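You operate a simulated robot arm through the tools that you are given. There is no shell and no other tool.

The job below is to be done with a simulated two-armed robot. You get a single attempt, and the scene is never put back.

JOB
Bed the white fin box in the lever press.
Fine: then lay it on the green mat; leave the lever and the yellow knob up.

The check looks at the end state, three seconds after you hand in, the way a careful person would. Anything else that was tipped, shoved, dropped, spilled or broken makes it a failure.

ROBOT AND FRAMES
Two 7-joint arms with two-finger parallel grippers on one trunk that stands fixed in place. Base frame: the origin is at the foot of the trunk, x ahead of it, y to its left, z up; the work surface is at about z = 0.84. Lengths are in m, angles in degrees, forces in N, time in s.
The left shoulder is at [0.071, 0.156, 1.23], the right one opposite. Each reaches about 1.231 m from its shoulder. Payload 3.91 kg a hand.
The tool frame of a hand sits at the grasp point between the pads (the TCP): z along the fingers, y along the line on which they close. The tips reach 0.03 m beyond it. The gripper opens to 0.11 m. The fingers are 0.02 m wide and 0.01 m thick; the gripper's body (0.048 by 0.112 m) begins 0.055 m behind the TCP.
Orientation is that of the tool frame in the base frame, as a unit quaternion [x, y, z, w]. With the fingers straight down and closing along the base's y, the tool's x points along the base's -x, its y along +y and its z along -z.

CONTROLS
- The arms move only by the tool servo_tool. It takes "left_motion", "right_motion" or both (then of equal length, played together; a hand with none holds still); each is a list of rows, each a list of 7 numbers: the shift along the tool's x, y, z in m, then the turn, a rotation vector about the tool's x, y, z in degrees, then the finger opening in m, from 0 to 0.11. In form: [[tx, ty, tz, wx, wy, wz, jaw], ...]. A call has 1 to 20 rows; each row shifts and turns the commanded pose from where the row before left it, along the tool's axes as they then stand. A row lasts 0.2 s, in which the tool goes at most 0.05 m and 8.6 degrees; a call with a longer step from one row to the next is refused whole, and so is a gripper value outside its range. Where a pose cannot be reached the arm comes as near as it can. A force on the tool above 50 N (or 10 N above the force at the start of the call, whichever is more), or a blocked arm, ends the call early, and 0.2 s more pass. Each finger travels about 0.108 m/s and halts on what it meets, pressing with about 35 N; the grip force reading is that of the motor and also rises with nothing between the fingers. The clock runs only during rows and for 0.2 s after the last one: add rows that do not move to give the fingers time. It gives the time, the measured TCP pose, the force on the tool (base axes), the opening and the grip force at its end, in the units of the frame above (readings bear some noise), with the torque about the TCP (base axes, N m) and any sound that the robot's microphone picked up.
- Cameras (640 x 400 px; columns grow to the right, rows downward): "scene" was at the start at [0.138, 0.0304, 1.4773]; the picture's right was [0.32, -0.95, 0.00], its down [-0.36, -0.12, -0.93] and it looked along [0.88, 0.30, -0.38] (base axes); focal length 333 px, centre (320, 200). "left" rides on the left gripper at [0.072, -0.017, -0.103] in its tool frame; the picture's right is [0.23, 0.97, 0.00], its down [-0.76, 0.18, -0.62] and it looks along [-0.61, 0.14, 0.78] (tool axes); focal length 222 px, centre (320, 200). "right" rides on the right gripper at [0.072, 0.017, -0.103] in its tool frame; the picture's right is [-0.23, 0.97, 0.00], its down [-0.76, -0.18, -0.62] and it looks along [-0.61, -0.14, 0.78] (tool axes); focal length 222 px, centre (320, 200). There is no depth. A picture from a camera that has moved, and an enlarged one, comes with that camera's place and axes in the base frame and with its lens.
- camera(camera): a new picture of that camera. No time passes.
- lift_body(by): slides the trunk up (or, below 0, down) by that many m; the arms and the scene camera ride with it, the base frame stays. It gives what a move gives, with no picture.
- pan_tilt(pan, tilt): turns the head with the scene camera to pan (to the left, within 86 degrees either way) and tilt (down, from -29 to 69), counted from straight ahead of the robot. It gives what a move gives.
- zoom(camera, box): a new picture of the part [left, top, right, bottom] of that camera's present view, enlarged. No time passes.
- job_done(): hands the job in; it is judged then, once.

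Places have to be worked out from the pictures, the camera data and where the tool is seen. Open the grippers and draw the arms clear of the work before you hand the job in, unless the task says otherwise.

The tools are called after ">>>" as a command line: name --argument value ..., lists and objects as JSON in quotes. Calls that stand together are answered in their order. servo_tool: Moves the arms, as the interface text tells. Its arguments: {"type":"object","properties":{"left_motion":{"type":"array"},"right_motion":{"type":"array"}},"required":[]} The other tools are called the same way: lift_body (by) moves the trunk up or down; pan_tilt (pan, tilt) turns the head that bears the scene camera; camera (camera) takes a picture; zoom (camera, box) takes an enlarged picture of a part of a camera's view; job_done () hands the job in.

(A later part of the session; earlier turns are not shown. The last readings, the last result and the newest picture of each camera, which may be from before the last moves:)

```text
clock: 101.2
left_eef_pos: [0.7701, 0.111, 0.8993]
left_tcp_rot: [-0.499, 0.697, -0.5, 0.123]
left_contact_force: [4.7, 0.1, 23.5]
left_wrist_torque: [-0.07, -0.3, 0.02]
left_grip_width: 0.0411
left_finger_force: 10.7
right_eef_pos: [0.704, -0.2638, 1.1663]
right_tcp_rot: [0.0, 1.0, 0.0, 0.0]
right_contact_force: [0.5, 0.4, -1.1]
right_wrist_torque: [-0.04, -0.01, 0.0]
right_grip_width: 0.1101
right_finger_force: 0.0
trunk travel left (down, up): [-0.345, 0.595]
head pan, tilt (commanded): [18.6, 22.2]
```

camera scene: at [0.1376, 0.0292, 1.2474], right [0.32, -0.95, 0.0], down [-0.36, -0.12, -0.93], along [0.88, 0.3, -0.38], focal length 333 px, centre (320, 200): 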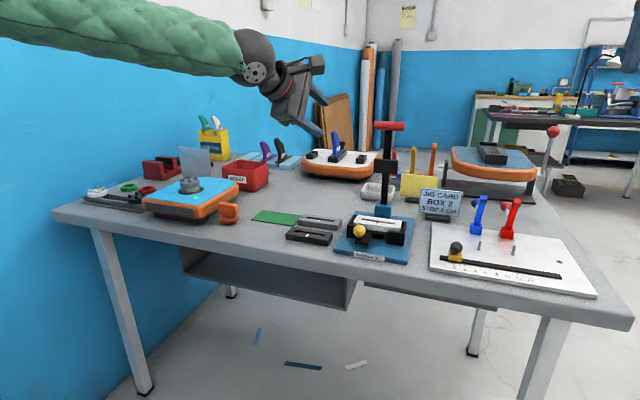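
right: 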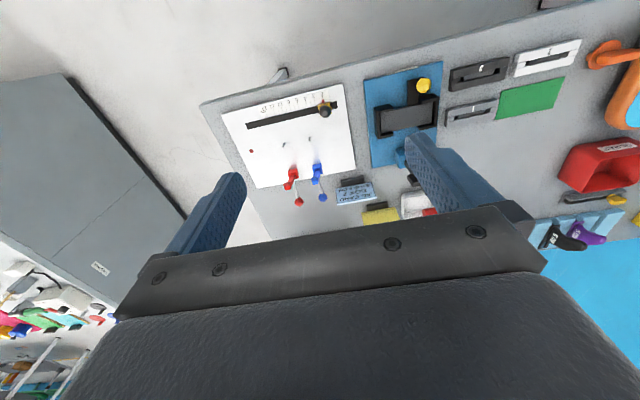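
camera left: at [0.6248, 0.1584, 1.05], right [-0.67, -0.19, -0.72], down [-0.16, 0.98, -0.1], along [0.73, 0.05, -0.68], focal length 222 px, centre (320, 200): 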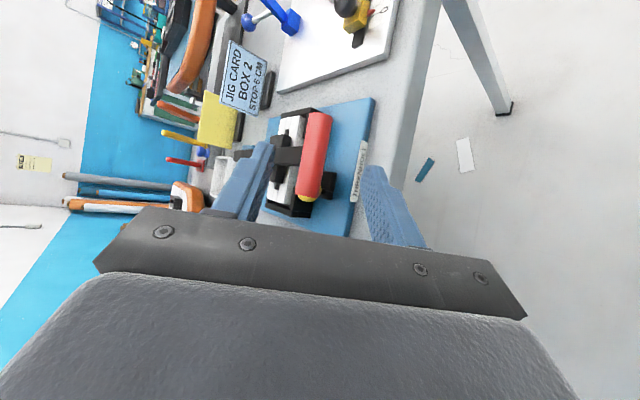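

The force is rising now (about 24 N at the handle), with no click yet. I press a little further in small steps and watch for the seat.

>>> servo_tool --left_motion '[[-0.0008, 0.0026, 0.0012, 0, 0, 0, 0.03], [0, 0, 0, 0, 0, 0, 0.03]]'

>>> zoom --camera "left" --box '[220, 110, 440, 260]'

>>> zoom --camera "scene" --box '[340, 140, 420, 240]'

```text
clock: 101.8
left_eef_pos: [0.7692, 0.1102, 0.8976]
left_tcp_rot: [-0.499, 0.696, -0.501, 0.124]
left_contact_force: [7.1, -0.3, 32.8]
left_wrist_torque: [-0.05, -0.41, 0.0]
left_grip_width: 0.0452
left_finger_force: 15.7
right_eef_pos: [0.703, -0.263, 1.167]
right_tcp_rot: [-0.001, 1.0, 0.0, 0.001]
right_contact_force: [-0.1, -0.8, 1.1]
right_wrist_torque: [0.01, 0.01, -0.03]
right_grip_width: 0.1099
right_finger_force: 0.1
trunk travel left (down, up): [-0.345, 0.595]
head pan, tilt (commanded): [18.6, 22.2]
```

```text
2.67 times, centred on (330, 185) of left
camera zoom: at [0.6759, 0.1114, 0.9835], right [-0.66, -0.19, -0.73], down [-0.16, 0.98, -0.1], along [0.73, 0.05, -0.68], focal length 592 px, centre (293, 240)
```

zoom: 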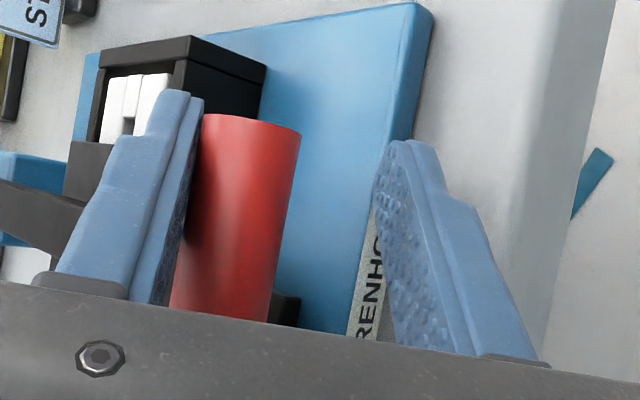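

```text
4.00 times, centred on (380, 190) of scene
camera zoom: at [0.1363, 0.0299, 1.1477], right [0.32, -0.95, 0.0], down [-0.36, -0.12, -0.93], along [0.88, 0.3, -0.38], focal length 1330 px, centre (80, 240)
```

zoom: 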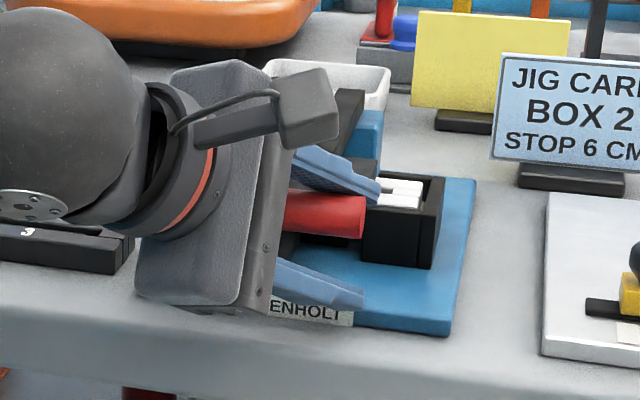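

The handle has stopped at about z 0.903 while the force climbs to 33 N, so the box is about 1 cm down and near a stop. I press a bit more, toward 45 N, to see if it seats with a click.

>>> servo_tool --left_motion '[[-0.0008, 0.0026, 0.0012, 0, 0, 0, 0.03], [0, 0, 0, 0, 0, 0, 0.03]]'

>>> servo_tool --left_motion '[[-0.0003, 0.0013, 0.0006, 0, 0, 0, 0.03], [0, 0, 0, 0, 0, 0, 0.03], [0, 0, 0, 0, 0, 0, 0.03]]'

```text
clock: 102.4
left_eef_pos: [0.7684, 0.1111, 0.8934]
left_tcp_rot: [-0.499, 0.696, -0.501, 0.125]
left_contact_force: [9.3, -1.1, 41.8]
left_wrist_torque: [-0.09, -0.58, -0.02]
left_grip_width: 0.0499
left_finger_force: 20.2
right_eef_pos: [0.7029, -0.2632, 1.1672]
right_tcp_rot: [-0.001, 1.0, 0.001, 0.001]
right_contact_force: [0.3, 0.3, 0.4]
right_wrist_torque: [0.02, -0.01, -0.03]
right_grip_width: 0.11
right_finger_force: 0.1
trunk travel left (down, up): [-0.345, 0.595]
head pan, tilt (commanded): [18.6, 22.2]
```

```text
clock: 103.2
left_eef_pos: [0.7684, 0.1106, 0.8933]
left_tcp_rot: [-0.499, 0.697, -0.501, 0.124]
left_contact_force: [10.9, 0.7, 46.8]
left_wrist_torque: [-0.1, -0.66, 0.16]
left_grip_width: 0.0524
left_finger_force: 22.3
right_eef_pos: [0.7027, -0.2624, 1.167]
right_tcp_rot: [0.0, 1.0, 0.0, 0.001]
right_contact_force: [-0.7, 0.1, -0.2]
right_wrist_torque: [0.0, 0.01, -0.01]
right_grip_width: 0.11
right_finger_force: 0.2
trunk travel left (down, up): [-0.345, 0.595]
head pan, tilt (commanded): [18.6, 22.2]
```

At 47 N there is no further motion and no click, so it is hard against a stop. I ease off to see whether the lever springs back up or the box stays down.

>>> servo_tool --left_motion '[[0.0008, -0.0026, -0.0012, 0, 0, 0, 0.03], [0.0008, -0.0026, -0.0012, 0, 0, 0, 0.03], [0.0008, -0.0026, -0.0012, 0, 0, 0, 0.03], [0.0008, -0.0026, -0.0012, 0, 0, 0, 0.03], [0.0003, -0.0013, -0.0006, 0, 0, 0, 0.03], [0, 0, 0, 0, 0, 0, 0.03]]'

>>> zoom --camera "left" --box '[220, 110, 440, 260]'

>>> zoom --camera "scene" --box '[340, 140, 420, 240]'

```text
clock: 104.6
left_eef_pos: [0.7709, 0.1106, 0.9026]
left_tcp_rot: [-0.5, 0.697, -0.499, 0.123]
left_contact_force: [8.5, 0.3, 6.1]
left_wrist_torque: [-0.02, 0.04, 0.01]
left_grip_width: 0.0348
left_finger_force: 4.7
right_eef_pos: [0.7051, -0.2632, 1.1646]
right_tcp_rot: [-0.001, 1.0, 0.0, -0.001]
right_contact_force: [-0.4, -0.1, 0.0]
right_wrist_torque: [-0.02, -0.02, -0.02]
right_grip_width: 0.1101
right_finger_force: 0.0
trunk travel left (down, up): [-0.345, 0.595]
head pan, tilt (commanded): [18.6, 22.2]
```

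```text
2.67 times, centred on (330, 185) of left
camera zoom: at [0.678, 0.1121, 0.9893], right [-0.67, -0.19, -0.72], down [-0.16, 0.98, -0.1], along [0.73, 0.05, -0.68], focal length 592 px, centre (293, 240)
```

zoom: 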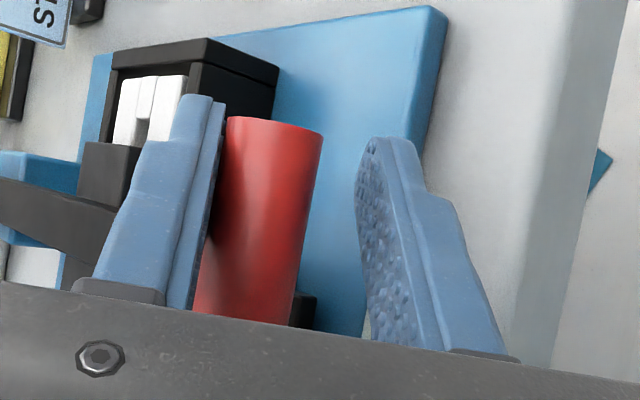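

```text
4.00 times, centred on (380, 190) of scene
camera zoom: at [0.1381, 0.0302, 1.1471], right [0.32, -0.95, 0.0], down [-0.36, -0.12, -0.93], along [0.88, 0.3, -0.38], focal length 1330 px, centre (80, 240)
```

zoom: 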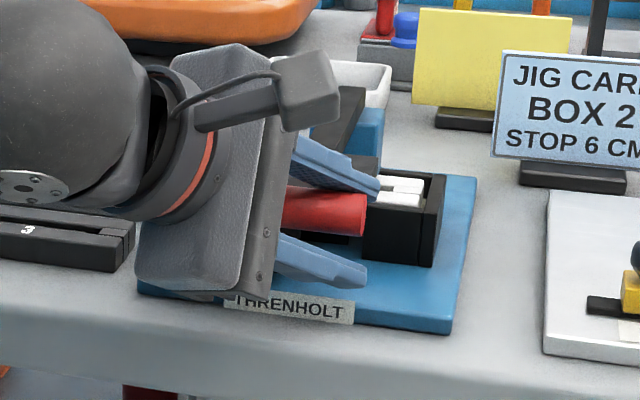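

The upper finger is still in contact. I ease up another 9 mm to see whether the handle follows.

>>> servo_tool --left_motion '[[0.0008, -0.0026, -0.0012, 0, 0, 0, 0.03], [0.0008, -0.0026, -0.0012, 0, 0, 0, 0.03], [0, 0, 0, 0, 0, 0, 0.03]]'

>>> zoom --camera "left" --box '[220, 110, 440, 260]'

```text
clock: 105.4
left_eef_pos: [0.7717, 0.11, 0.9092]
left_tcp_rot: [-0.501, 0.696, -0.5, 0.124]
left_contact_force: [-0.6, -0.5, 0.2]
left_wrist_torque: [0.04, -0.01, 0.01]
left_grip_width: 0.0301
left_finger_force: 0.0
right_eef_pos: [0.7062, -0.2625, 1.1662]
right_tcp_rot: [0.0, 1.0, 0.0, 0.0]
right_contact_force: [0.4, 0.0, 0.5]
right_wrist_torque: [-0.01, -0.03, -0.02]
right_grip_width: 0.1099
right_finger_force: 0.1
trunk travel left (down, up): [-0.345, 0.595]
head pan, tilt (commanded): [18.6, 22.2]
```

```text
2.67 times, centred on (330, 185) of left
camera zoom: at [0.6784, 0.1115, 0.996], right [-0.67, -0.19, -0.72], down [-0.16, 0.98, -0.1], along [0.73, 0.05, -0.68], focal length 592 px, centre (293, 240)
```

zoom: 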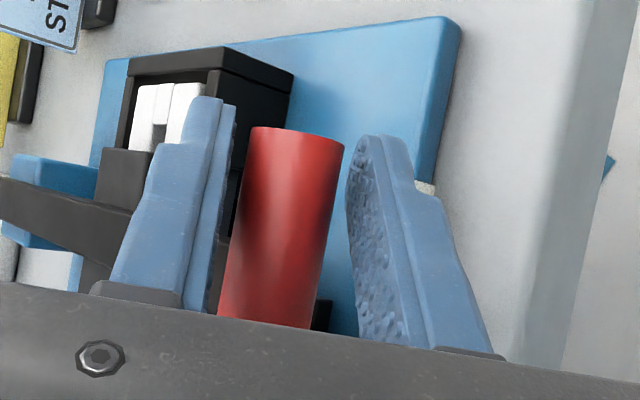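

The force is zero and the handle stayed down when I eased off, so the box stays seated. I now lift the lever with the lower finger along its arc and look at the nest.

>>> servo_tool --left_motion '[[0.0027, -0.0083, -0.0039, 0, 0, 0, 0.03], [0.0027, -0.0083, -0.0038, 0, 0, 0, 0.03], [0.0045, -0.0174, -0.0065, 0, 0, 0, 0.03], [0.0037, -0.018, -0.0052, 0, 0, 0, 0.03], [0, 0, 0, 0, 0, 0, 0.03]]'

>>> zoom --camera "left" --box '[220, 110, 440, 260]'

>>> zoom --camera "scene" --box '[340, 140, 420, 240]'

```text
clock: 106.6
left_eef_pos: [0.7832, 0.1117, 0.965]
left_tcp_rot: [-0.5, 0.697, -0.499, 0.123]
left_contact_force: [-1.2, 1.0, -2.6]
left_wrist_torque: [0.01, 0.0, -0.02]
left_grip_width: 0.031
left_finger_force: 0.7
right_eef_pos: [0.7046, -0.2633, 1.166]
right_tcp_rot: [-0.001, 1.0, 0.0, -0.001]
right_contact_force: [-0.2, 0.0, -0.2]
right_wrist_torque: [0.01, 0.01, -0.02]
right_grip_width: 0.1101
right_finger_force: 0.1
trunk travel left (down, up): [-0.345, 0.595]
head pan, tilt (commanded): [18.6, 22.2]
```

```text
2.67 times, centred on (330, 185) of left
camera zoom: at [0.6898, 0.1128, 1.0518], right [-0.67, -0.19, -0.72], down [-0.16, 0.98, -0.1], along [0.73, 0.05, -0.68], focal length 592 px, centre (293, 240)
```

zoom: 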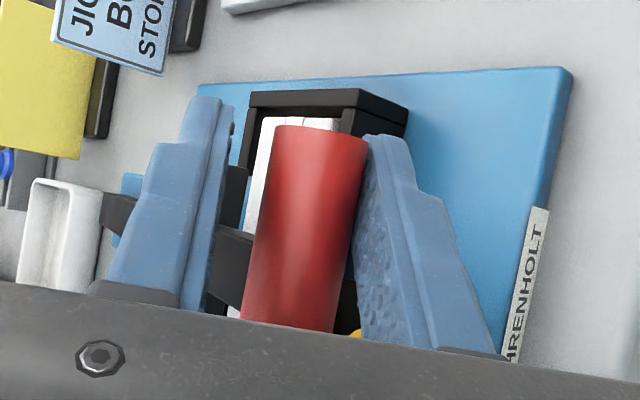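

```text
4.00 times, centred on (380, 190) of scene
camera zoom: at [0.1381, 0.0302, 1.1472], right [0.32, -0.95, 0.0], down [-0.36, -0.12, -0.93], along [0.88, 0.3, -0.38], focal length 1330 px, centre (80, 240)
```

zoom: 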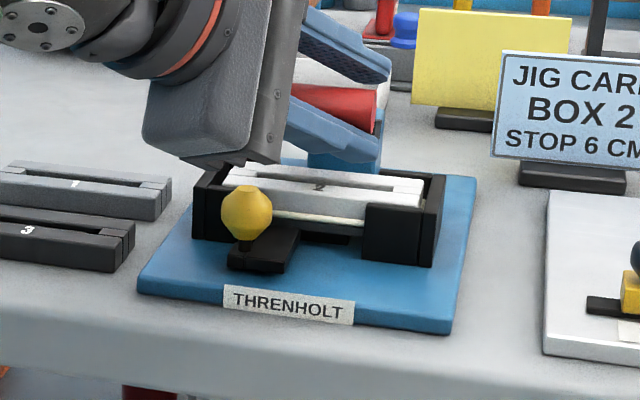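

The box is lower in the nest now. I zoom in on it; there is also a light line under its front edge that was not visible before.

>>> zoom --camera "scene" --box '[355, 175, 405, 215]'

```text
10.00 times, centred on (380, 195) of scene
camera zoom: at [0.1381, 0.0302, 1.1472], right [0.32, -0.95, 0.0], down [-0.36, -0.12, -0.93], along [0.88, 0.3, -0.38], focal length 3326 px, centre (-280, 250)
```

zoom: 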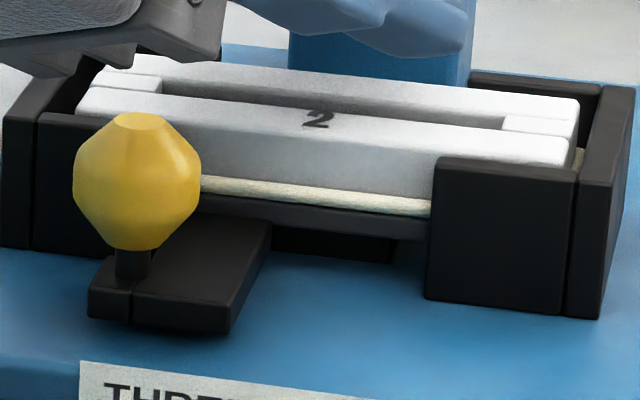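

This tells me how the press works. A cream bead has squeezed out evenly round the box foot, so it is bedded. The bed, with the yellow knob on its bar, has gone down about 7 mm, so the knob must be brought up again afterwards. I raise the lever further first.

>>> servo_tool --left_motion '[[0.0027, -0.0185, -0.0039, 0, 0, 0, 0.03], [0.0018, -0.0188, -0.0026, 0, 0, 0, 0.03], [0.0009, -0.0191, -0.0012, 0, 0, 0, 0.03], [-0.0001, -0.0191, 0.0002, 0, 0, 0, 0.03], [-0.001, -0.0191, 0.0015, 0, 0, 0, 0.03], [-0.0021, -0.0188, 0.0029, 0, 0, 0, 0.03], [0, 0, 0, 0, 0, 0, 0.03]]'

>>> zoom --camera "left" --box '[220, 110, 440, 260]'

>>> zoom --camera "scene" --box '[320, 80, 440, 240]'

```text
clock: 108.2
left_eef_pos: [0.8444, 0.112, 1.06]
left_tcp_rot: [-0.5, 0.696, -0.5, 0.124]
left_contact_force: [-1.1, 1.3, -1.5]
left_wrist_torque: [0.03, -0.02, -0.01]
left_grip_width: 0.0304
left_finger_force: 0.7
right_eef_pos: [0.7046, -0.2631, 1.1667]
right_tcp_rot: [0.0, 1.0, 0.001, -0.001]
right_contact_force: [0.3, -0.1, -0.5]
right_wrist_torque: [0.01, 0.02, 0.0]
right_grip_width: 0.1098
right_finger_force: 0.0
trunk travel left (down, up): [-0.345, 0.595]
head pan, tilt (commanded): [18.6, 22.2]
```

```text
2.67 times, centred on (330, 185) of left
camera zoom: at [0.7517, 0.1119, 1.1472], right [-0.67, -0.19, -0.72], down [-0.16, 0.98, -0.1], along [0.73, 0.05, -0.68], focal length 592 px, centre (293, 240)
```

zoom: 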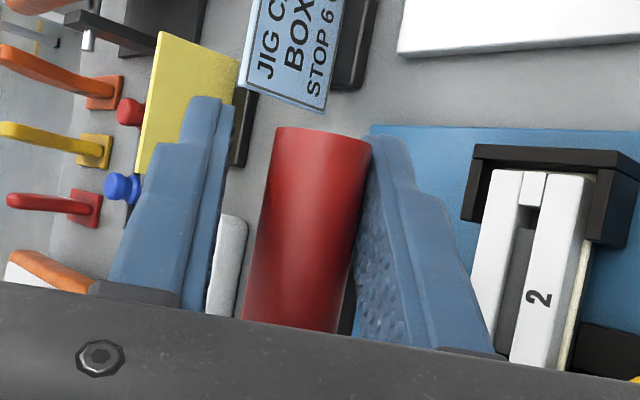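

```text
2.50 times, centred on (380, 160) of scene
camera zoom: at [0.1379, 0.0303, 1.1473], right [0.32, -0.95, 0.0], down [-0.36, -0.12, -0.93], along [0.88, 0.3, -0.38], focal length 831 px, centre (170, 300)
```

zoom: 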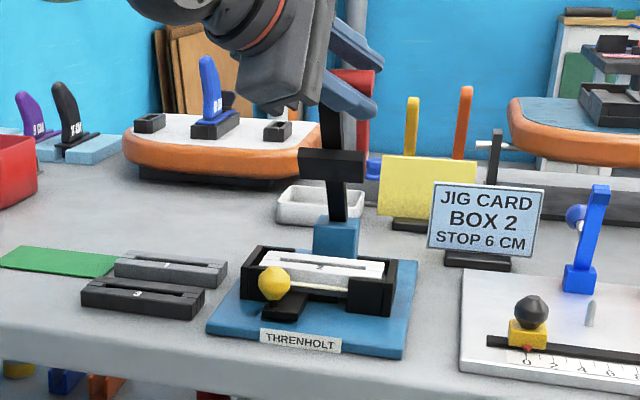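

The lever rests on the lower finger at about 48° from level. I continue raising it toward its first position.

>>> servo_tool --left_motion '[[-0.0029, -0.0184, 0.0041, 0, 0, 0, 0.03], [-0.0039, -0.0179, 0.0055, 0, 0, 0, 0.03], [-0.0047, -0.0172, 0.0067, 0, 0, 0, 0.03], [-0.0055, -0.0165, 0.0079, 0, 0, 0, 0.03], [-0.0064, -0.0155, 0.0091, 0, 0, 0, 0.03], [0, 0, 0, 0, 0, 0, 0.03]]'

>>> zoom --camera "left" --box '[220, 110, 440, 260]'

>>> zoom --camera "scene" --box '[320, 60, 440, 240]'

```text
clock: 109.6
left_eef_pos: [0.9252, 0.1113, 1.1085]
left_tcp_rot: [-0.5, 0.696, -0.5, 0.123]
left_contact_force: [-0.8, 0.2, -0.6]
left_wrist_torque: [0.0, 0.03, -0.02]
left_grip_width: 0.0305
left_finger_force: 0.2
right_eef_pos: [0.7046, -0.2613, 1.1664]
right_tcp_rot: [0.0, 1.0, 0.0, 0.001]
right_contact_force: [-0.3, 0.8, 0.1]
right_wrist_torque: [0.04, 0.0, 0.0]
right_grip_width: 0.1101
right_finger_force: 0.0
trunk travel left (down, up): [-0.345, 0.595]
head pan, tilt (commanded): [18.6, 22.2]
```

```text
2.67 times, centred on (330, 185) of left
camera zoom: at [0.8335, 0.1118, 1.1941], right [-0.67, -0.19, -0.72], down [-0.16, 0.98, -0.1], along [0.73, 0.05, -0.68], focal length 592 px, centre (293, 240)
```

zoom: 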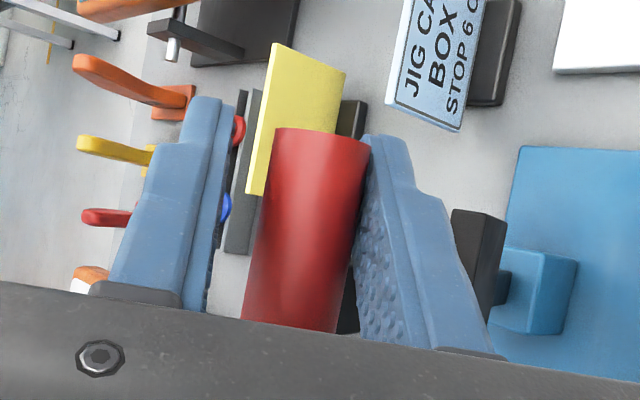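

```text
2.22 times, centred on (380, 150) of scene
camera zoom: at [0.1379, 0.0303, 1.1473], right [0.32, -0.95, 0.0], down [-0.36, -0.12, -0.93], along [0.88, 0.3, -0.38], focal length 739 px, centre (187, 311)
```

zoom: 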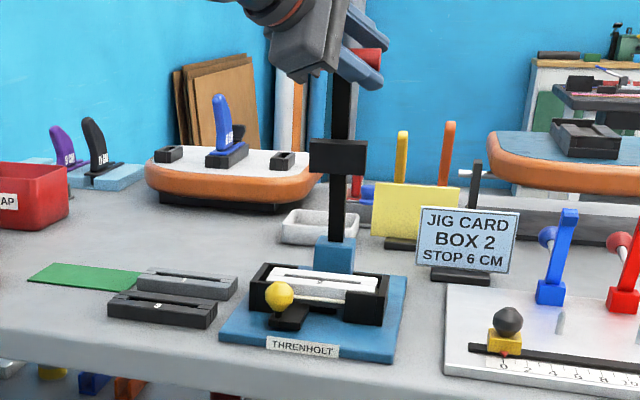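

About 10° remain to the starting position. I go on gently, feeling for the upper stop.

>>> servo_tool --left_motion '[[-0.0036, -0.0073, 0.0051, 0, 0, 0, 0.03], [-0.0035, -0.0072, 0.0051, 0, 0, 0, 0.03], [-0.0034, -0.006, 0.0049, 0, 0, 0, 0.03], [-0.0034, -0.0058, 0.0048, 0, 0, 0, 0.03], [0, 0, 0, 0, 0, 0, 0.03]]'

>>> zoom --camera "left" --box '[220, 110, 440, 260]'

>>> zoom --camera "scene" --box '[320, 60, 440, 240]'

```text
clock: 110.8
left_eef_pos: [0.961, 0.1103, 1.1137]
left_tcp_rot: [-0.5, 0.696, -0.5, 0.123]
left_contact_force: [0.0, -0.1, -0.2]
left_wrist_torque: [-0.01, 0.02, -0.01]
left_grip_width: 0.0301
left_finger_force: 0.1
right_eef_pos: [0.7058, -0.2621, 1.166]
right_tcp_rot: [0.0, 1.0, 0.0, -0.001]
right_contact_force: [-0.6, -0.1, 1.0]
right_wrist_torque: [-0.01, 0.0, 0.02]
right_grip_width: 0.1098
right_finger_force: 0.1
trunk travel left (down, up): [-0.345, 0.595]
head pan, tilt (commanded): [18.6, 22.2]
```

```text
2.67 times, centred on (330, 185) of left
camera zoom: at [0.8682, 0.1115, 1.2018], right [-0.67, -0.19, -0.72], down [-0.16, 0.98, -0.1], along [0.73, 0.05, -0.68], focal length 592 px, centre (293, 240)
```

zoom: 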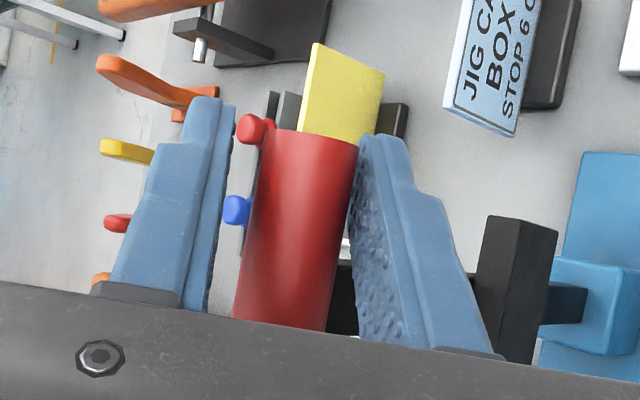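

```text
2.22 times, centred on (380, 150) of scene
camera zoom: at [0.1379, 0.0302, 1.1473], right [0.32, -0.95, 0.0], down [-0.36, -0.12, -0.93], along [0.88, 0.3, -0.38], focal length 739 px, centre (187, 311)
```

zoom: 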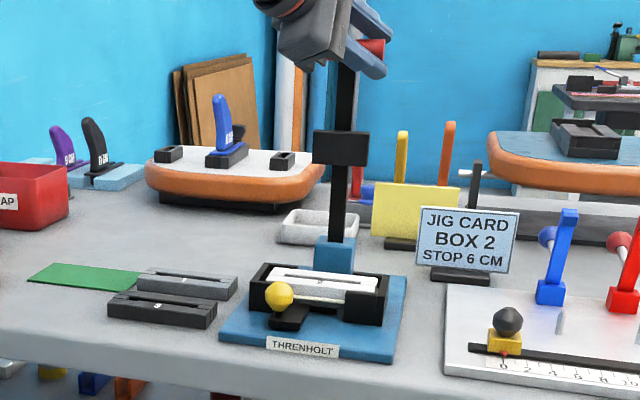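

The lever is nearly back at its first angle with no load on the fingers. I nudge 8 mm further to feel for its stop.

>>> servo_tool --left_motion '[[-0.0018, -0.0026, 0.0025, 0, 0, 0, 0.03], [0, 0, 0, 0, 0, 0, 0.03]]'

>>> servo_tool --left_motion '[[-0.0018, -0.0026, 0.0025, 0, 0, 0, 0.03], [0, 0, 0, 0, 0, 0, 0.03]]'

>>> zoom --camera "left" --box '[220, 110, 440, 260]'

```text
clock: 111.4
left_eef_pos: [0.9656, 0.1104, 1.1152]
left_tcp_rot: [-0.5, 0.697, -0.499, 0.123]
left_contact_force: [-1.7, 0.5, -1.0]
left_wrist_torque: [0.03, 0.03, 0.01]
left_grip_width: 0.0312
left_finger_force: 1.2
right_eef_pos: [0.705, -0.262, 1.1647]
right_tcp_rot: [0.001, 1.0, 0.0, -0.001]
right_contact_force: [0.3, 0.4, 0.5]
right_wrist_torque: [0.03, -0.03, 0.04]
right_grip_width: 0.11
right_finger_force: 0.1
trunk travel left (down, up): [-0.345, 0.595]
head pan, tilt (commanded): [18.6, 22.2]
```

```text
clock: 112.0
left_eef_pos: [0.9687, 0.1108, 1.1149]
left_tcp_rot: [-0.5, 0.697, -0.499, 0.123]
left_contact_force: [-8.3, -0.2, -6.4]
left_wrist_torque: [-0.04, 0.1, -0.13]
left_grip_width: 0.035
left_finger_force: 4.1
right_eef_pos: [0.7056, -0.2622, 1.1655]
right_tcp_rot: [-0.001, 1.0, 0.0, 0.0]
right_contact_force: [0.7, -0.1, 0.7]
right_wrist_torque: [-0.02, 0.0, 0.03]
right_grip_width: 0.1101
right_finger_force: 0.1
trunk travel left (down, up): [-0.345, 0.595]
head pan, tilt (commanded): [18.6, 22.2]
```

```text
2.67 times, centred on (330, 185) of left
camera zoom: at [0.8759, 0.1117, 1.2021], right [-0.67, -0.19, -0.72], down [-0.16, 0.98, -0.1], along [0.73, 0.05, -0.68], focal length 592 px, centre (293, 240)
```

zoom: 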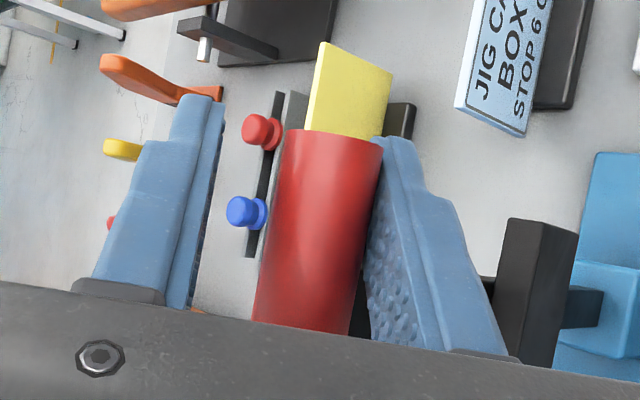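

That is the upper stop (about 10 N). I back off the nudge, open the jaws gradually and check that the lever stays up by itself.

>>> servo_tool --left_motion '[[0.0018, 0.0026, -0.0025, 0, 0, 0, 0.03], [0, 0, 0, 0, 0, 0, 0.036], [0, 0, 0, 0, 0, 0, 0.042], [0, 0, 0, 0, 0, 0, 0.048], [0, 0, 0, 0, 0, 0, 0.055], [0, 0, 0, 0, 0, 0, 0.06], [0, 0, 0, 0, 0, 0, 0.06]]'

>>> zoom --camera "left" --box '[220, 110, 440, 260]'

```text
clock: 113.6
left_eef_pos: [0.9648, 0.11, 1.1152]
left_tcp_rot: [-0.5, 0.697, -0.5, 0.123]
left_contact_force: [0.4, 0.2, 1.0]
left_wrist_torque: [-0.04, -0.02, 0.02]
left_grip_width: 0.0603
left_finger_force: 0.1
right_eef_pos: [0.7054, -0.2619, 1.1663]
right_tcp_rot: [0.0, 1.0, 0.0, 0.0]
right_contact_force: [-0.3, -0.2, 0.3]
right_wrist_torque: [0.01, 0.03, -0.01]
right_grip_width: 0.11
right_finger_force: 0.0
trunk travel left (down, up): [-0.345, 0.595]
head pan, tilt (commanded): [18.6, 22.2]
```

```text
2.67 times, centred on (330, 185) of left
camera zoom: at [0.872, 0.1119, 1.2022], right [-0.67, -0.19, -0.72], down [-0.16, 0.98, -0.1], along [0.73, 0.05, -0.68], focal length 592 px, centre (293, 240)
```

zoom: 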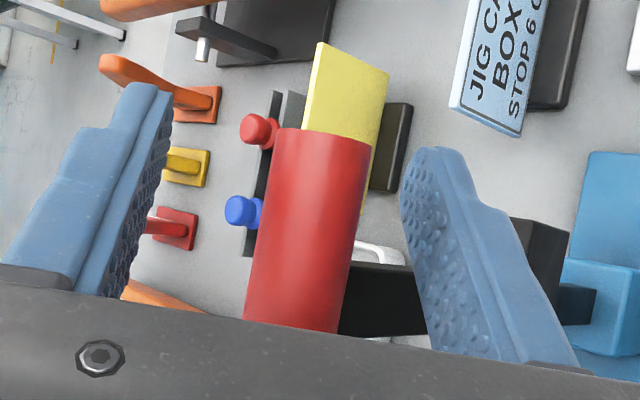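

The lever stays up by itself. I withdraw along the fingers and turn the hand upright with its fingers closing along y for the knob.

>>> servo_tool --left_motion '[[0, 0, -0.02, 0, 0, 0, 0.07], [0, 0, -0.03, 0, 0, 0, 0.07], [0, 0, -0.03, 0, 0, 0, 0.07], [0, 0, -0.03, 0, 0, 0, 0.07], [-0.03, 0.0, -0.02, 0, 0, 0, 0.07], [0, 0, 0, 0, -7, 0, 0.07], [0, 0, 0, 0, -7, 0, 0.07], [0, 0, 0, 0, -7, 0, 0.07], [0, 0, 0, 0, -7, 0, 0.07], [0, 0, 0, 0, -7, 0, 0.07], [0, 0, 0, -7.857, 0, 0, 0.07], [0, 0, 0, -7.857, 0, 0, 0.07], [0, 0, 0, -7.857, 0, 0, 0.07], [0, 0, 0, -7.857, 0, 0, 0.07], [0, 0, 0, -7.857, 0, 0, 0.07], [0, 0, 0, -7.857, 0, 0, 0.07], [0, 0, 0, -7.858, 0, 0, 0.07], [0, 0, 0, 0, 0, 0, 0.07]]'

>>> camera --camera "scene"

>>> zoom --camera "scene" --box '[340, 60, 430, 220]'

```text
clock: 117.4
left_eef_pos: [0.8763, 0.2957, 1.1643]
left_tcp_rot: [0.707, -0.707, 0.0, 0.001]
left_contact_force: [0.0, -0.3, 0.4]
left_wrist_torque: [-0.01, 0.0, -0.01]
left_grip_width: 0.0697
left_finger_force: 0.0
left hand out of reach, approached as far as the arm can: row 15, 16, 17
right_eef_pos: [0.7045, -0.2623, 1.1656]
right_tcp_rot: [0.001, 1.0, 0.0, 0.0]
right_contact_force: [0.4, 0.2, -0.6]
right_wrist_torque: [-0.01, 0.02, -0.02]
right_grip_width: 0.1099
right_finger_force: 0.0
trunk travel left (down, up): [-0.345, 0.595]
head pan, tilt (commanded): [18.6, 22.2]
```

```text
taken
camera scene: at [0.1376, 0.0304, 1.1473], right [0.32, -0.95, 0.0], down [-0.36, -0.12, -0.93], along [0.88, 0.3, -0.38], focal length 333 px, centre (320, 200)
```

scene: 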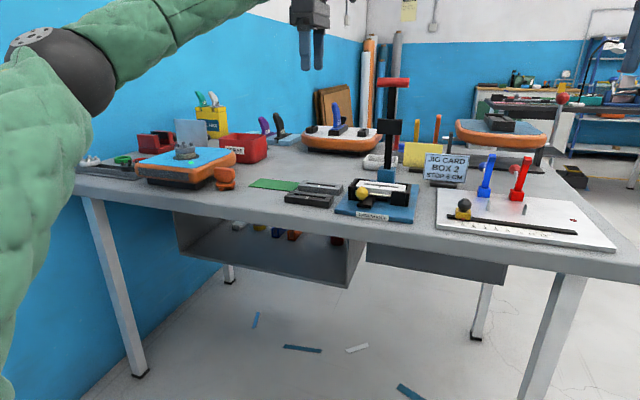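

```text
2.50 times, centred on (385, 140) of scene
camera zoom: at [0.1376, 0.0304, 1.1473], right [0.32, -0.95, 0.0], down [-0.36, -0.12, -0.93], along [0.88, 0.3, -0.38], focal length 831 px, centre (158, 350)
```

zoom: 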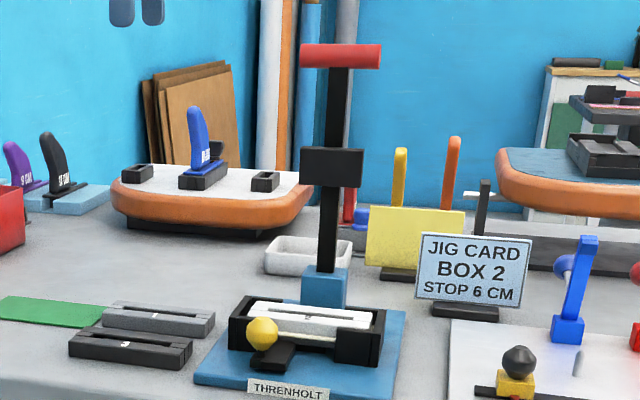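

The lever stands up again and the box is in the nest. I move the hand to free space in front, turn it to close along y and pitch it forward by 30°.

>>> servo_tool --left_motion '[[0.024, 0.0315, 0.016, 0, 0, 0, 0.07], [0.024, 0.0315, 0.016, 0, 0, 0, 0.07], [0.024, 0.0315, 0.016, 0, 0, 0, 0.07], [0.024, 0.0315, 0.016, 0, 0, 0, 0.07], [0, 0, 0, 0, 0, 8.18, 0.07], [0, 0, 0, 0, 0, 8.18, 0.07], [0, 0, 0, 0, 0, 8.18, 0.07], [0, 0, 0, 0, 0, 8.18, 0.07], [0, 0, 0, 0, 0, 8.18, 0.07], [0, 0, 0, 0, 0, 8.18, 0.07], [0, 0, 0, 0, 0, 8.18, 0.07], [0, 0, 0, 0, 0, 8.18, 0.07], [0, 0, 0, 0, 0, 8.18, 0.07], [0, 0, 0, 0, 0, 8.18, 0.07], [0, 0, 0, 0, 0, 8.2, 0.07], [0, 0, 0, 0, -7.5, 0, 0.07], [0, 0, 0, 0, -7.5, 0, 0.07], [0, 0, 0, 0, -7.5, 0, 0.07], [0, 0, 0, 0, -7.5, 0, 0.07], [0, 0, 0, 0, 0, 0, 0.07]]'

>>> camera --camera "left"

>>> camera --camera "scene"

```text
clock: 121.6
left_eef_pos: [0.7512, 0.1993, 1.1006]
left_tcp_rot: [-0.001, 0.966, 0.0, 0.259]
left_contact_force: [-0.4, 0.2, 0.7]
left_wrist_torque: [0.01, 0.03, -0.01]
left_grip_width: 0.0701
left_finger_force: 0.1
right_eef_pos: [0.7055, -0.2626, 1.1658]
right_tcp_rot: [0.0, 1.0, 0.0, 0.001]
right_contact_force: [-0.3, 1.0, -0.1]
right_wrist_torque: [-0.02, -0.01, -0.01]
right_grip_width: 0.1099
right_finger_force: 0.1
trunk travel left (down, up): [-0.345, 0.595]
head pan, tilt (commanded): [18.6, 22.2]
```

```text
taken
camera left: at [0.6375, 0.1831, 1.154], right [-0.2, 0.97, -0.11], down [0.35, 0.18, 0.92], along [0.92, 0.14, -0.37], focal length 222 px, centre (320, 200)
```

left: 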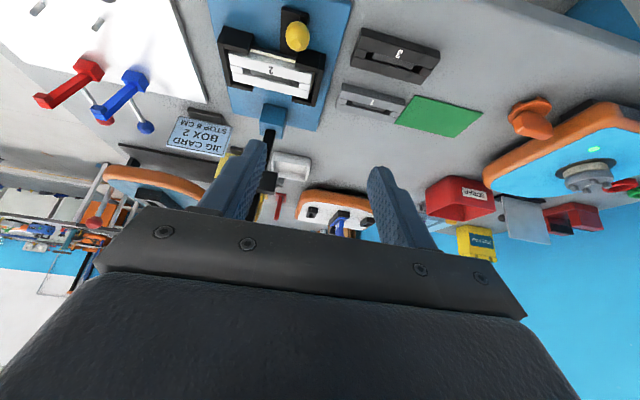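

```text
taken
camera scene: at [0.1382, 0.0302, 1.1472], right [0.32, -0.95, 0.0], down [-0.36, -0.12, -0.93], along [0.88, 0.3, -0.38], focal length 333 px, centre (320, 200)
```

scene: 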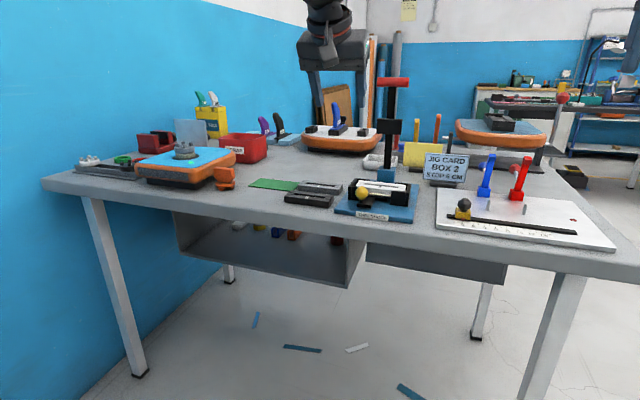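

The hand is pitched and faces the press. I zoom in on the nest and knob through the left camera to fix the knob position.

>>> zoom --camera "left" --box '[200, 0, 370, 140]'

>>> zoom --camera "scene" --box '[345, 170, 415, 225]'

```text
2.86 times, centred on (285, 70) of left
camera zoom: at [0.6375, 0.1831, 1.154], right [-0.2, 0.97, -0.11], down [0.35, 0.18, 0.92], along [0.92, 0.14, -0.37], focal length 635 px, centre (420, 571)
```

zoom: 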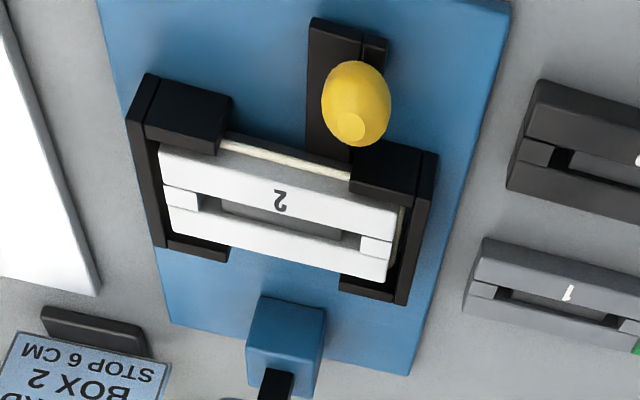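

```text
7.27 times, centred on (380, 198) of scene
camera zoom: at [0.1382, 0.0302, 1.1472], right [0.32, -0.95, 0.0], down [-0.36, -0.12, -0.93], along [0.88, 0.3, -0.38], focal length 2419 px, centre (-116, 218)
```

zoom: 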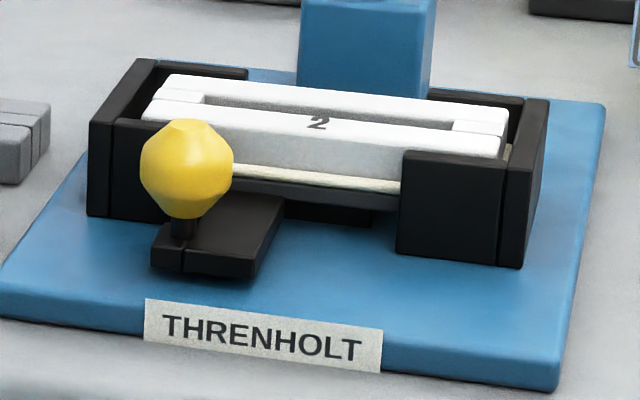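

The knob centre is at about [0.811, 0.161, 0.887], and the bar under it has sunk roughly 9 mm from where it started. I bring the open fingers to a standoff along the approach direction.

>>> servo_tool --left_motion '[[0.0139, -0.00985, 0.0287, 0, 0, 0, 0.06], [0.0139, -0.00985, 0.0287, 0, 0, 0, 0.055], [0.0139, -0.00985, 0.0287, 0, 0, 0, 0.05], [0.0139, -0.00985, 0.0287, 0, 0, 0, 0.05], [0, 0, 0, 0, 0, 0, 0.05]]'

>>> zoom --camera "left" --box '[200, 60, 440, 260]'

>>> zoom --camera "scene" --box '[320, 90, 440, 230]'

```text
clock: 122.8
left_eef_pos: [0.7611, 0.1603, 0.9733]
left_tcp_rot: [0.0, 0.966, 0.001, 0.259]
left_contact_force: [0.2, -0.8, -0.6]
left_wrist_torque: [-0.02, 0.0, -0.02]
left_grip_width: 0.0501
left_finger_force: 0.1
right_eef_pos: [0.7043, -0.2614, 1.1667]
right_tcp_rot: [-0.001, 1.0, 0.0, 0.001]
right_contact_force: [0.1, 0.8, -0.2]
right_wrist_torque: [0.0, 0.0, 0.0]
right_grip_width: 0.11
right_finger_force: 0.0
trunk travel left (down, up): [-0.345, 0.595]
head pan, tilt (commanded): [18.6, 22.2]
```

```text
2.00 times, centred on (320, 160) of left
camera zoom: at [0.6467, 0.1438, 1.0268], right [-0.2, 0.97, -0.11], down [0.35, 0.18, 0.92], along [0.92, 0.14, -0.37], focal length 444 px, centre (320, 280)
```

zoom: 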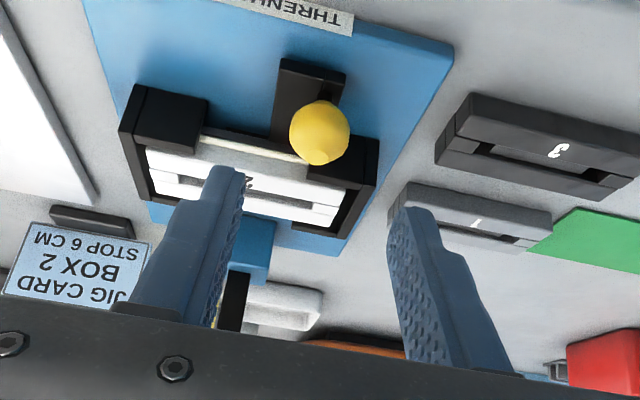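

```text
2.86 times, centred on (380, 160) of scene
camera zoom: at [0.1375, 0.0301, 1.1474], right [0.32, -0.95, 0.0], down [-0.36, -0.12, -0.93], along [0.88, 0.3, -0.38], focal length 950 px, centre (149, 314)
```

zoom: 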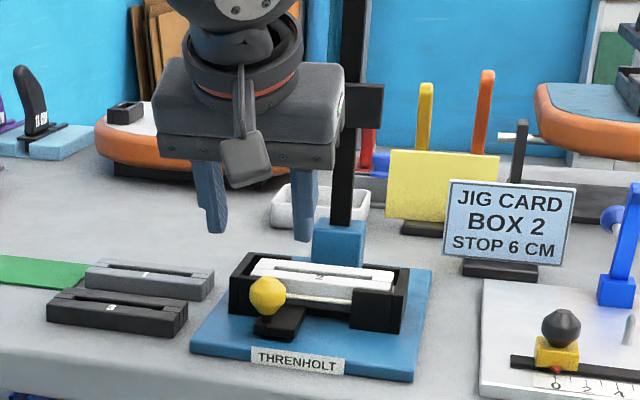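

The knob is centred ahead of the fingers. I advance 8 cm along the fingers so the knob sits between the pads.

>>> servo_tool --left_motion '[[0, 0, 0.02, 0, 0, 0, 0.05], [0, 0, 0.02, 0, 0, 0, 0.05], [0, 0, 0.02, 0, 0, 0, 0.05], [0, 0, 0.018, 0, 0, 0, 0.05], [0, 0, 0, 0, 0, 0, 0.05]]'

>>> zoom --camera "left" --box '[200, 80, 440, 260]'

>>> zoom --camera "scene" --box '[330, 130, 430, 230]'

```text
clock: 124.0
left_eef_pos: [0.7979, 0.1588, 0.9064]
left_tcp_rot: [0.0, 0.966, 0.0, 0.258]
left_contact_force: [-0.5, -0.5, 0.7]
left_wrist_torque: [-0.01, -0.01, -0.02]
left_grip_width: 0.0498
left_finger_force: 0.1
right_eef_pos: [0.7039, -0.2623, 1.1666]
right_tcp_rot: [0.0, 1.0, 0.001, 0.0]
right_contact_force: [0.4, 0.0, 0.0]
right_wrist_torque: [-0.02, -0.02, -0.01]
right_grip_width: 0.11
right_finger_force: 0.0
trunk travel left (down, up): [-0.345, 0.595]
head pan, tilt (commanded): [18.6, 22.2]
```

```text
2.22 times, centred on (320, 170) of left
camera zoom: at [0.6852, 0.1437, 0.96], right [-0.2, 0.97, -0.11], down [0.35, 0.18, 0.92], along [0.92, 0.14, -0.37], focal length 494 px, centre (320, 267)
```

zoom: 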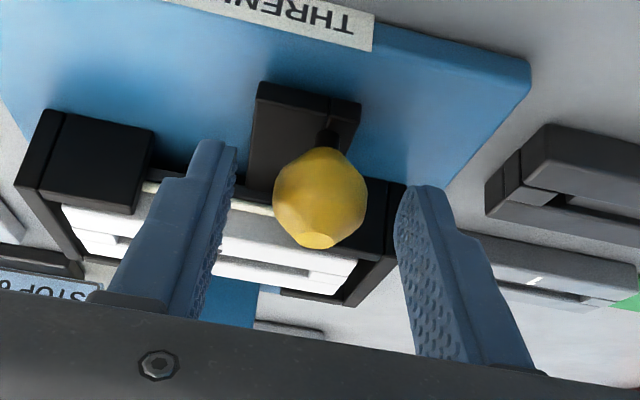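

```text
4.00 times, centred on (380, 180) of scene
camera zoom: at [0.1377, 0.0301, 1.1473], right [0.32, -0.95, 0.0], down [-0.36, -0.12, -0.93], along [0.88, 0.3, -0.38], focal length 1330 px, centre (80, 280)
```

zoom: 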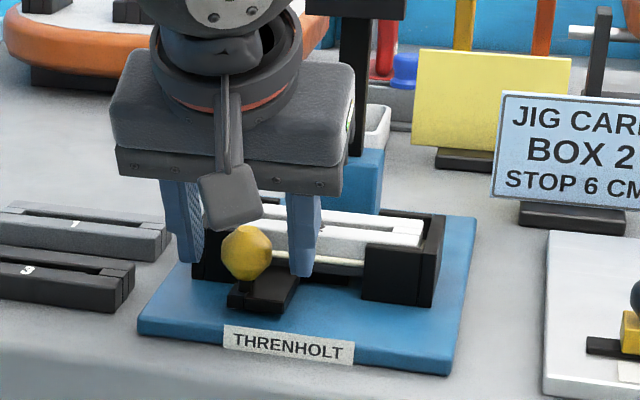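

The knob sits between the finger pads. I close on it gently.

>>> servo_tool --left_motion '[[0, 0, 0, 0, 0, 0, 0.04], [0, 0, 0, 0, 0, 0, 0.03], [0, 0, 0, 0, 0, 0, 0.022], [0, 0, 0, 0, 0, 0, 0.015], [0, 0, 0, 0, 0, 0, 0.015]]'

>>> zoom --camera "left" --box '[200, 80, 440, 260]'

```text
clock: 125.2
left_eef_pos: [0.7991, 0.1597, 0.9062]
left_tcp_rot: [-0.001, 0.966, 0.001, 0.259]
left_contact_force: [-0.6, 0.2, 0.6]
left_wrist_torque: [0.02, -0.02, -0.01]
left_grip_width: 0.0274
left_finger_force: 45.2
right_eef_pos: [0.705, -0.2611, 1.1662]
right_tcp_rot: [0.001, 1.0, 0.0, 0.0]
right_contact_force: [1.4, -0.2, 0.0]
right_wrist_torque: [0.0, 0.01, 0.04]
right_grip_width: 0.1099
right_finger_force: 0.0
trunk travel left (down, up): [-0.345, 0.595]
head pan, tilt (commanded): [18.6, 22.2]
```

```text
2.22 times, centred on (320, 170) of left
camera zoom: at [0.6854, 0.1439, 0.9599], right [-0.2, 0.97, -0.11], down [0.35, 0.18, 0.92], along [0.92, 0.14, -0.37], focal length 494 px, centre (320, 267)
```

zoom: 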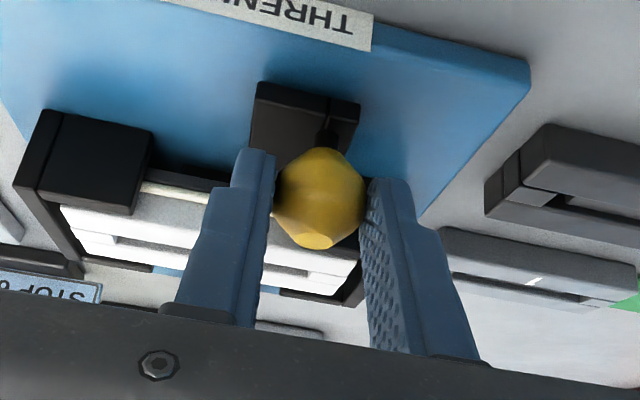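

The knob is gripped at 0.027 m wide. I lift straight up in 3 mm steps and watch the force.

>>> servo_tool --left_motion '[[-0.0015, 0, -0.0026, 0, 0, 0, 0.015], [0, 0, 0, 0, 0, 0, 0.015]]'

>>> servo_tool --left_motion '[[-0.0015, 0, -0.0026, 0, 0, 0, 0.015], [0, 0, 0, 0, 0, 0, 0.015]]'

>>> zoom --camera "left" --box '[200, 80, 440, 260]'

>>> zoom --camera "scene" --box '[345, 165, 415, 225]'

```text
clock: 125.8
left_eef_pos: [0.7992, 0.1598, 0.9083]
left_tcp_rot: [0.0, 0.966, 0.0, 0.257]
left_contact_force: [-4.9, 0.5, -11.5]
left_wrist_torque: [0.14, 1.1, 0.03]
left_grip_width: 0.0277
left_finger_force: 44.7
right_eef_pos: [0.7057, -0.2632, 1.1653]
right_tcp_rot: [0.0, 1.0, 0.0, 0.0]
right_contact_force: [-0.1, -0.5, -0.8]
right_wrist_torque: [0.05, -0.01, 0.04]
right_grip_width: 0.11
right_finger_force: 0.1
trunk travel left (down, up): [-0.345, 0.595]
head pan, tilt (commanded): [18.6, 22.2]
```

```text
clock: 126.4
left_eef_pos: [0.7988, 0.1594, 0.9114]
left_tcp_rot: [0.001, 0.966, -0.001, 0.258]
left_contact_force: [-7.5, 1.2, -11.6]
left_wrist_torque: [-0.04, 0.55, 0.04]
left_grip_width: 0.0276
left_finger_force: 44.5
right_eef_pos: [0.7051, -0.2632, 1.1663]
right_tcp_rot: [0.0, 1.0, 0.0, 0.0]
right_contact_force: [0.6, -0.7, 0.9]
right_wrist_torque: [0.03, 0.02, -0.01]
right_grip_width: 0.1098
right_finger_force: 0.1
trunk travel left (down, up): [-0.345, 0.595]
head pan, tilt (commanded): [18.6, 22.2]
```

```text
2.22 times, centred on (320, 170) of left
camera zoom: at [0.6855, 0.1439, 0.9652], right [-0.2, 0.97, -0.11], down [0.35, 0.18, 0.92], along [0.92, 0.14, -0.38], focal length 494 px, centre (320, 267)
```

zoom: 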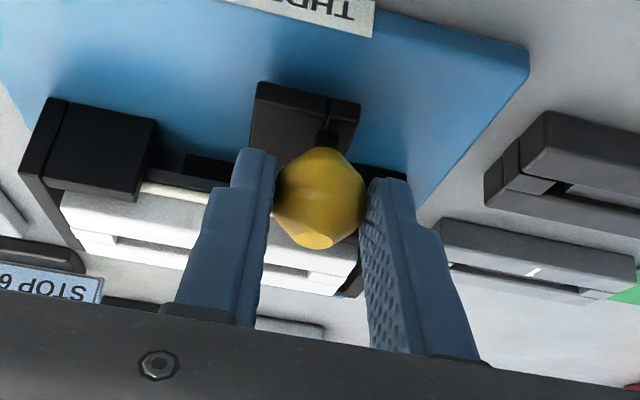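

```text
6.67 times, centred on (380, 195) of scene
camera zoom: at [0.1382, 0.0303, 1.1472], right [0.32, -0.95, 0.0], down [-0.36, -0.12, -0.93], along [0.88, 0.3, -0.38], focal length 2217 px, centre (-80, 233)
```

zoom: 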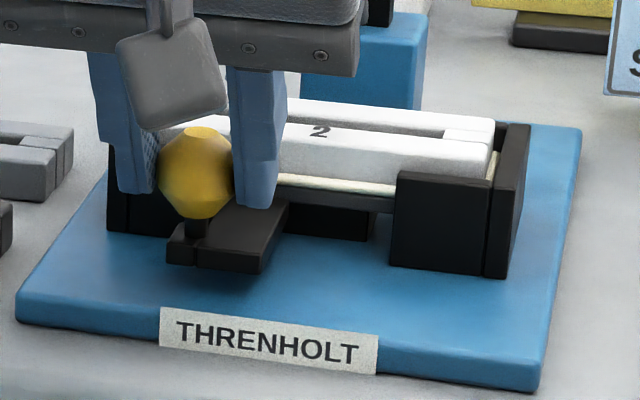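

The bed, box and knob rise together at about 13 N. I continue until the upper stop is felt.

>>> servo_tool --left_motion '[[-0.001, 0, -0.0017, 0, 0, 0, 0.015], [0, 0, 0, 0, 0, 0, 0.015]]'

>>> servo_tool --left_motion '[[-0.001, 0, -0.0017, 0, 0, 0, 0.015], [0, 0, 0, 0, 0, 0, 0.015]]'

>>> zoom --camera "scene" --box '[345, 165, 415, 225]'

```text
clock: 127.0
left_eef_pos: [0.7989, 0.1595, 0.9135]
left_tcp_rot: [-0.001, 0.966, 0.0, 0.258]
left_contact_force: [-11.0, 0.6, -12.4]
left_wrist_torque: [-0.04, 0.46, 0.04]
left_grip_width: 0.0274
left_finger_force: 45.5
right_eef_pos: [0.7062, -0.2614, 1.1654]
right_tcp_rot: [0.0, 1.0, 0.0, 0.001]
right_contact_force: [0.2, 0.2, -0.1]
right_wrist_torque: [0.0, 0.01, 0.03]
right_grip_width: 0.1099
right_finger_force: 0.2
trunk travel left (down, up): [-0.345, 0.595]
head pan, tilt (commanded): [18.6, 22.2]
```

```text
clock: 127.6
left_eef_pos: [0.7986, 0.1604, 0.9136]
left_tcp_rot: [0.0, 0.966, 0.0, 0.258]
left_contact_force: [-13.7, -1.1, -22.2]
left_wrist_torque: [-0.05, 0.55, -0.01]
left_grip_width: 0.0274
left_finger_force: 44.6
right_eef_pos: [0.7044, -0.2619, 1.1656]
right_tcp_rot: [0.001, 1.0, 0.0, -0.001]
right_contact_force: [-0.2, 0.3, -0.5]
right_wrist_torque: [0.04, -0.01, 0.0]
right_grip_width: 0.1103
right_finger_force: 0.1
trunk travel left (down, up): [-0.345, 0.595]
head pan, tilt (commanded): [18.6, 22.2]
```

```text
6.67 times, centred on (380, 195) of scene
camera zoom: at [0.1385, 0.0303, 1.147], right [0.32, -0.95, 0.0], down [-0.36, -0.12, -0.93], along [0.88, 0.3, -0.38], focal length 2217 px, centre (-80, 233)
```

zoom: 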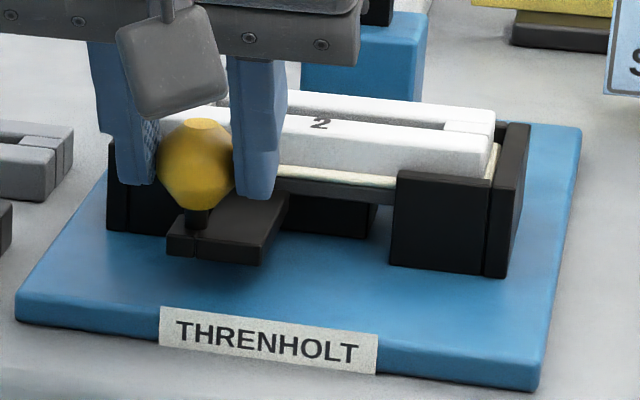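

The force jumped to 22 N without further rise, which suggests the upper stop. I check with one more 1.5 mm step.

>>> servo_tool --left_motion '[[-0.0008, 0, -0.0013, 0, 0, 0, 0.015], [0, 0, 0, 0, 0, 0, 0.015]]'

>>> zoom --camera "scene" --box '[345, 165, 415, 225]'

>>> zoom --camera "left" --box '[200, 80, 440, 260]'

```text
clock: 128.2
left_eef_pos: [0.7995, 0.1608, 0.9145]
left_tcp_rot: [0.0, 0.967, 0.001, 0.256]
left_contact_force: [-22.2, -3.0, -37.1]
left_wrist_torque: [-0.03, 0.91, -0.08]
left_grip_width: 0.0274
left_finger_force: 44.9
right_eef_pos: [0.7063, -0.2625, 1.1655]
right_tcp_rot: [0.0, 1.0, 0.001, -0.001]
right_contact_force: [1.3, -0.6, 0.4]
right_wrist_torque: [0.0, 0.04, 0.03]
right_grip_width: 0.11
right_finger_force: 0.1
trunk travel left (down, up): [-0.345, 0.595]
head pan, tilt (commanded): [18.6, 22.2]
```

```text
6.67 times, centred on (380, 195) of scene
camera zoom: at [0.139, 0.0304, 1.1468], right [0.32, -0.95, 0.0], down [-0.36, -0.12, -0.93], along [0.88, 0.3, -0.38], focal length 2217 px, centre (-80, 233)
```

zoom: 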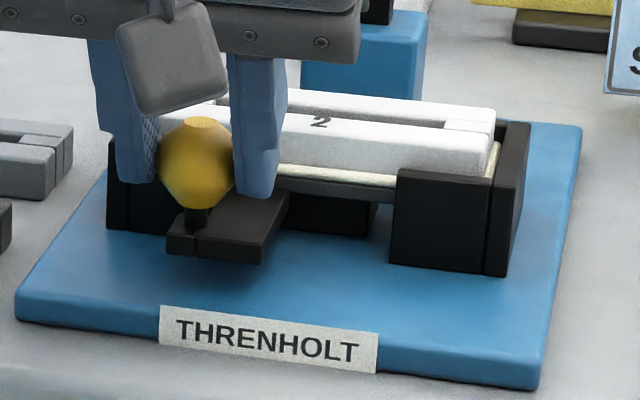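

```text
2.22 times, centred on (320, 170) of left
camera zoom: at [0.6858, 0.1439, 0.9686], right [-0.2, 0.97, -0.11], down [0.35, 0.18, 0.92], along [0.91, 0.14, -0.38], focal length 494 px, centre (320, 267)
```

zoom: 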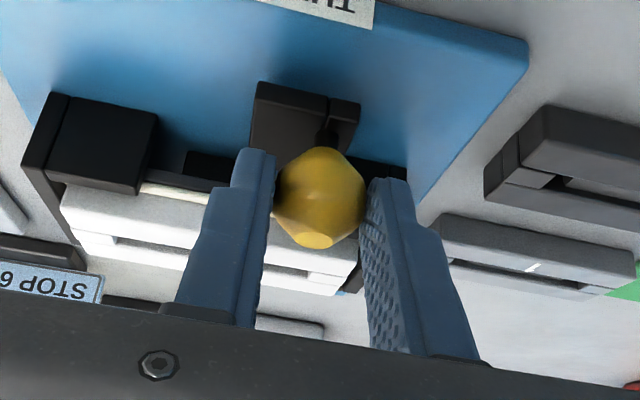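

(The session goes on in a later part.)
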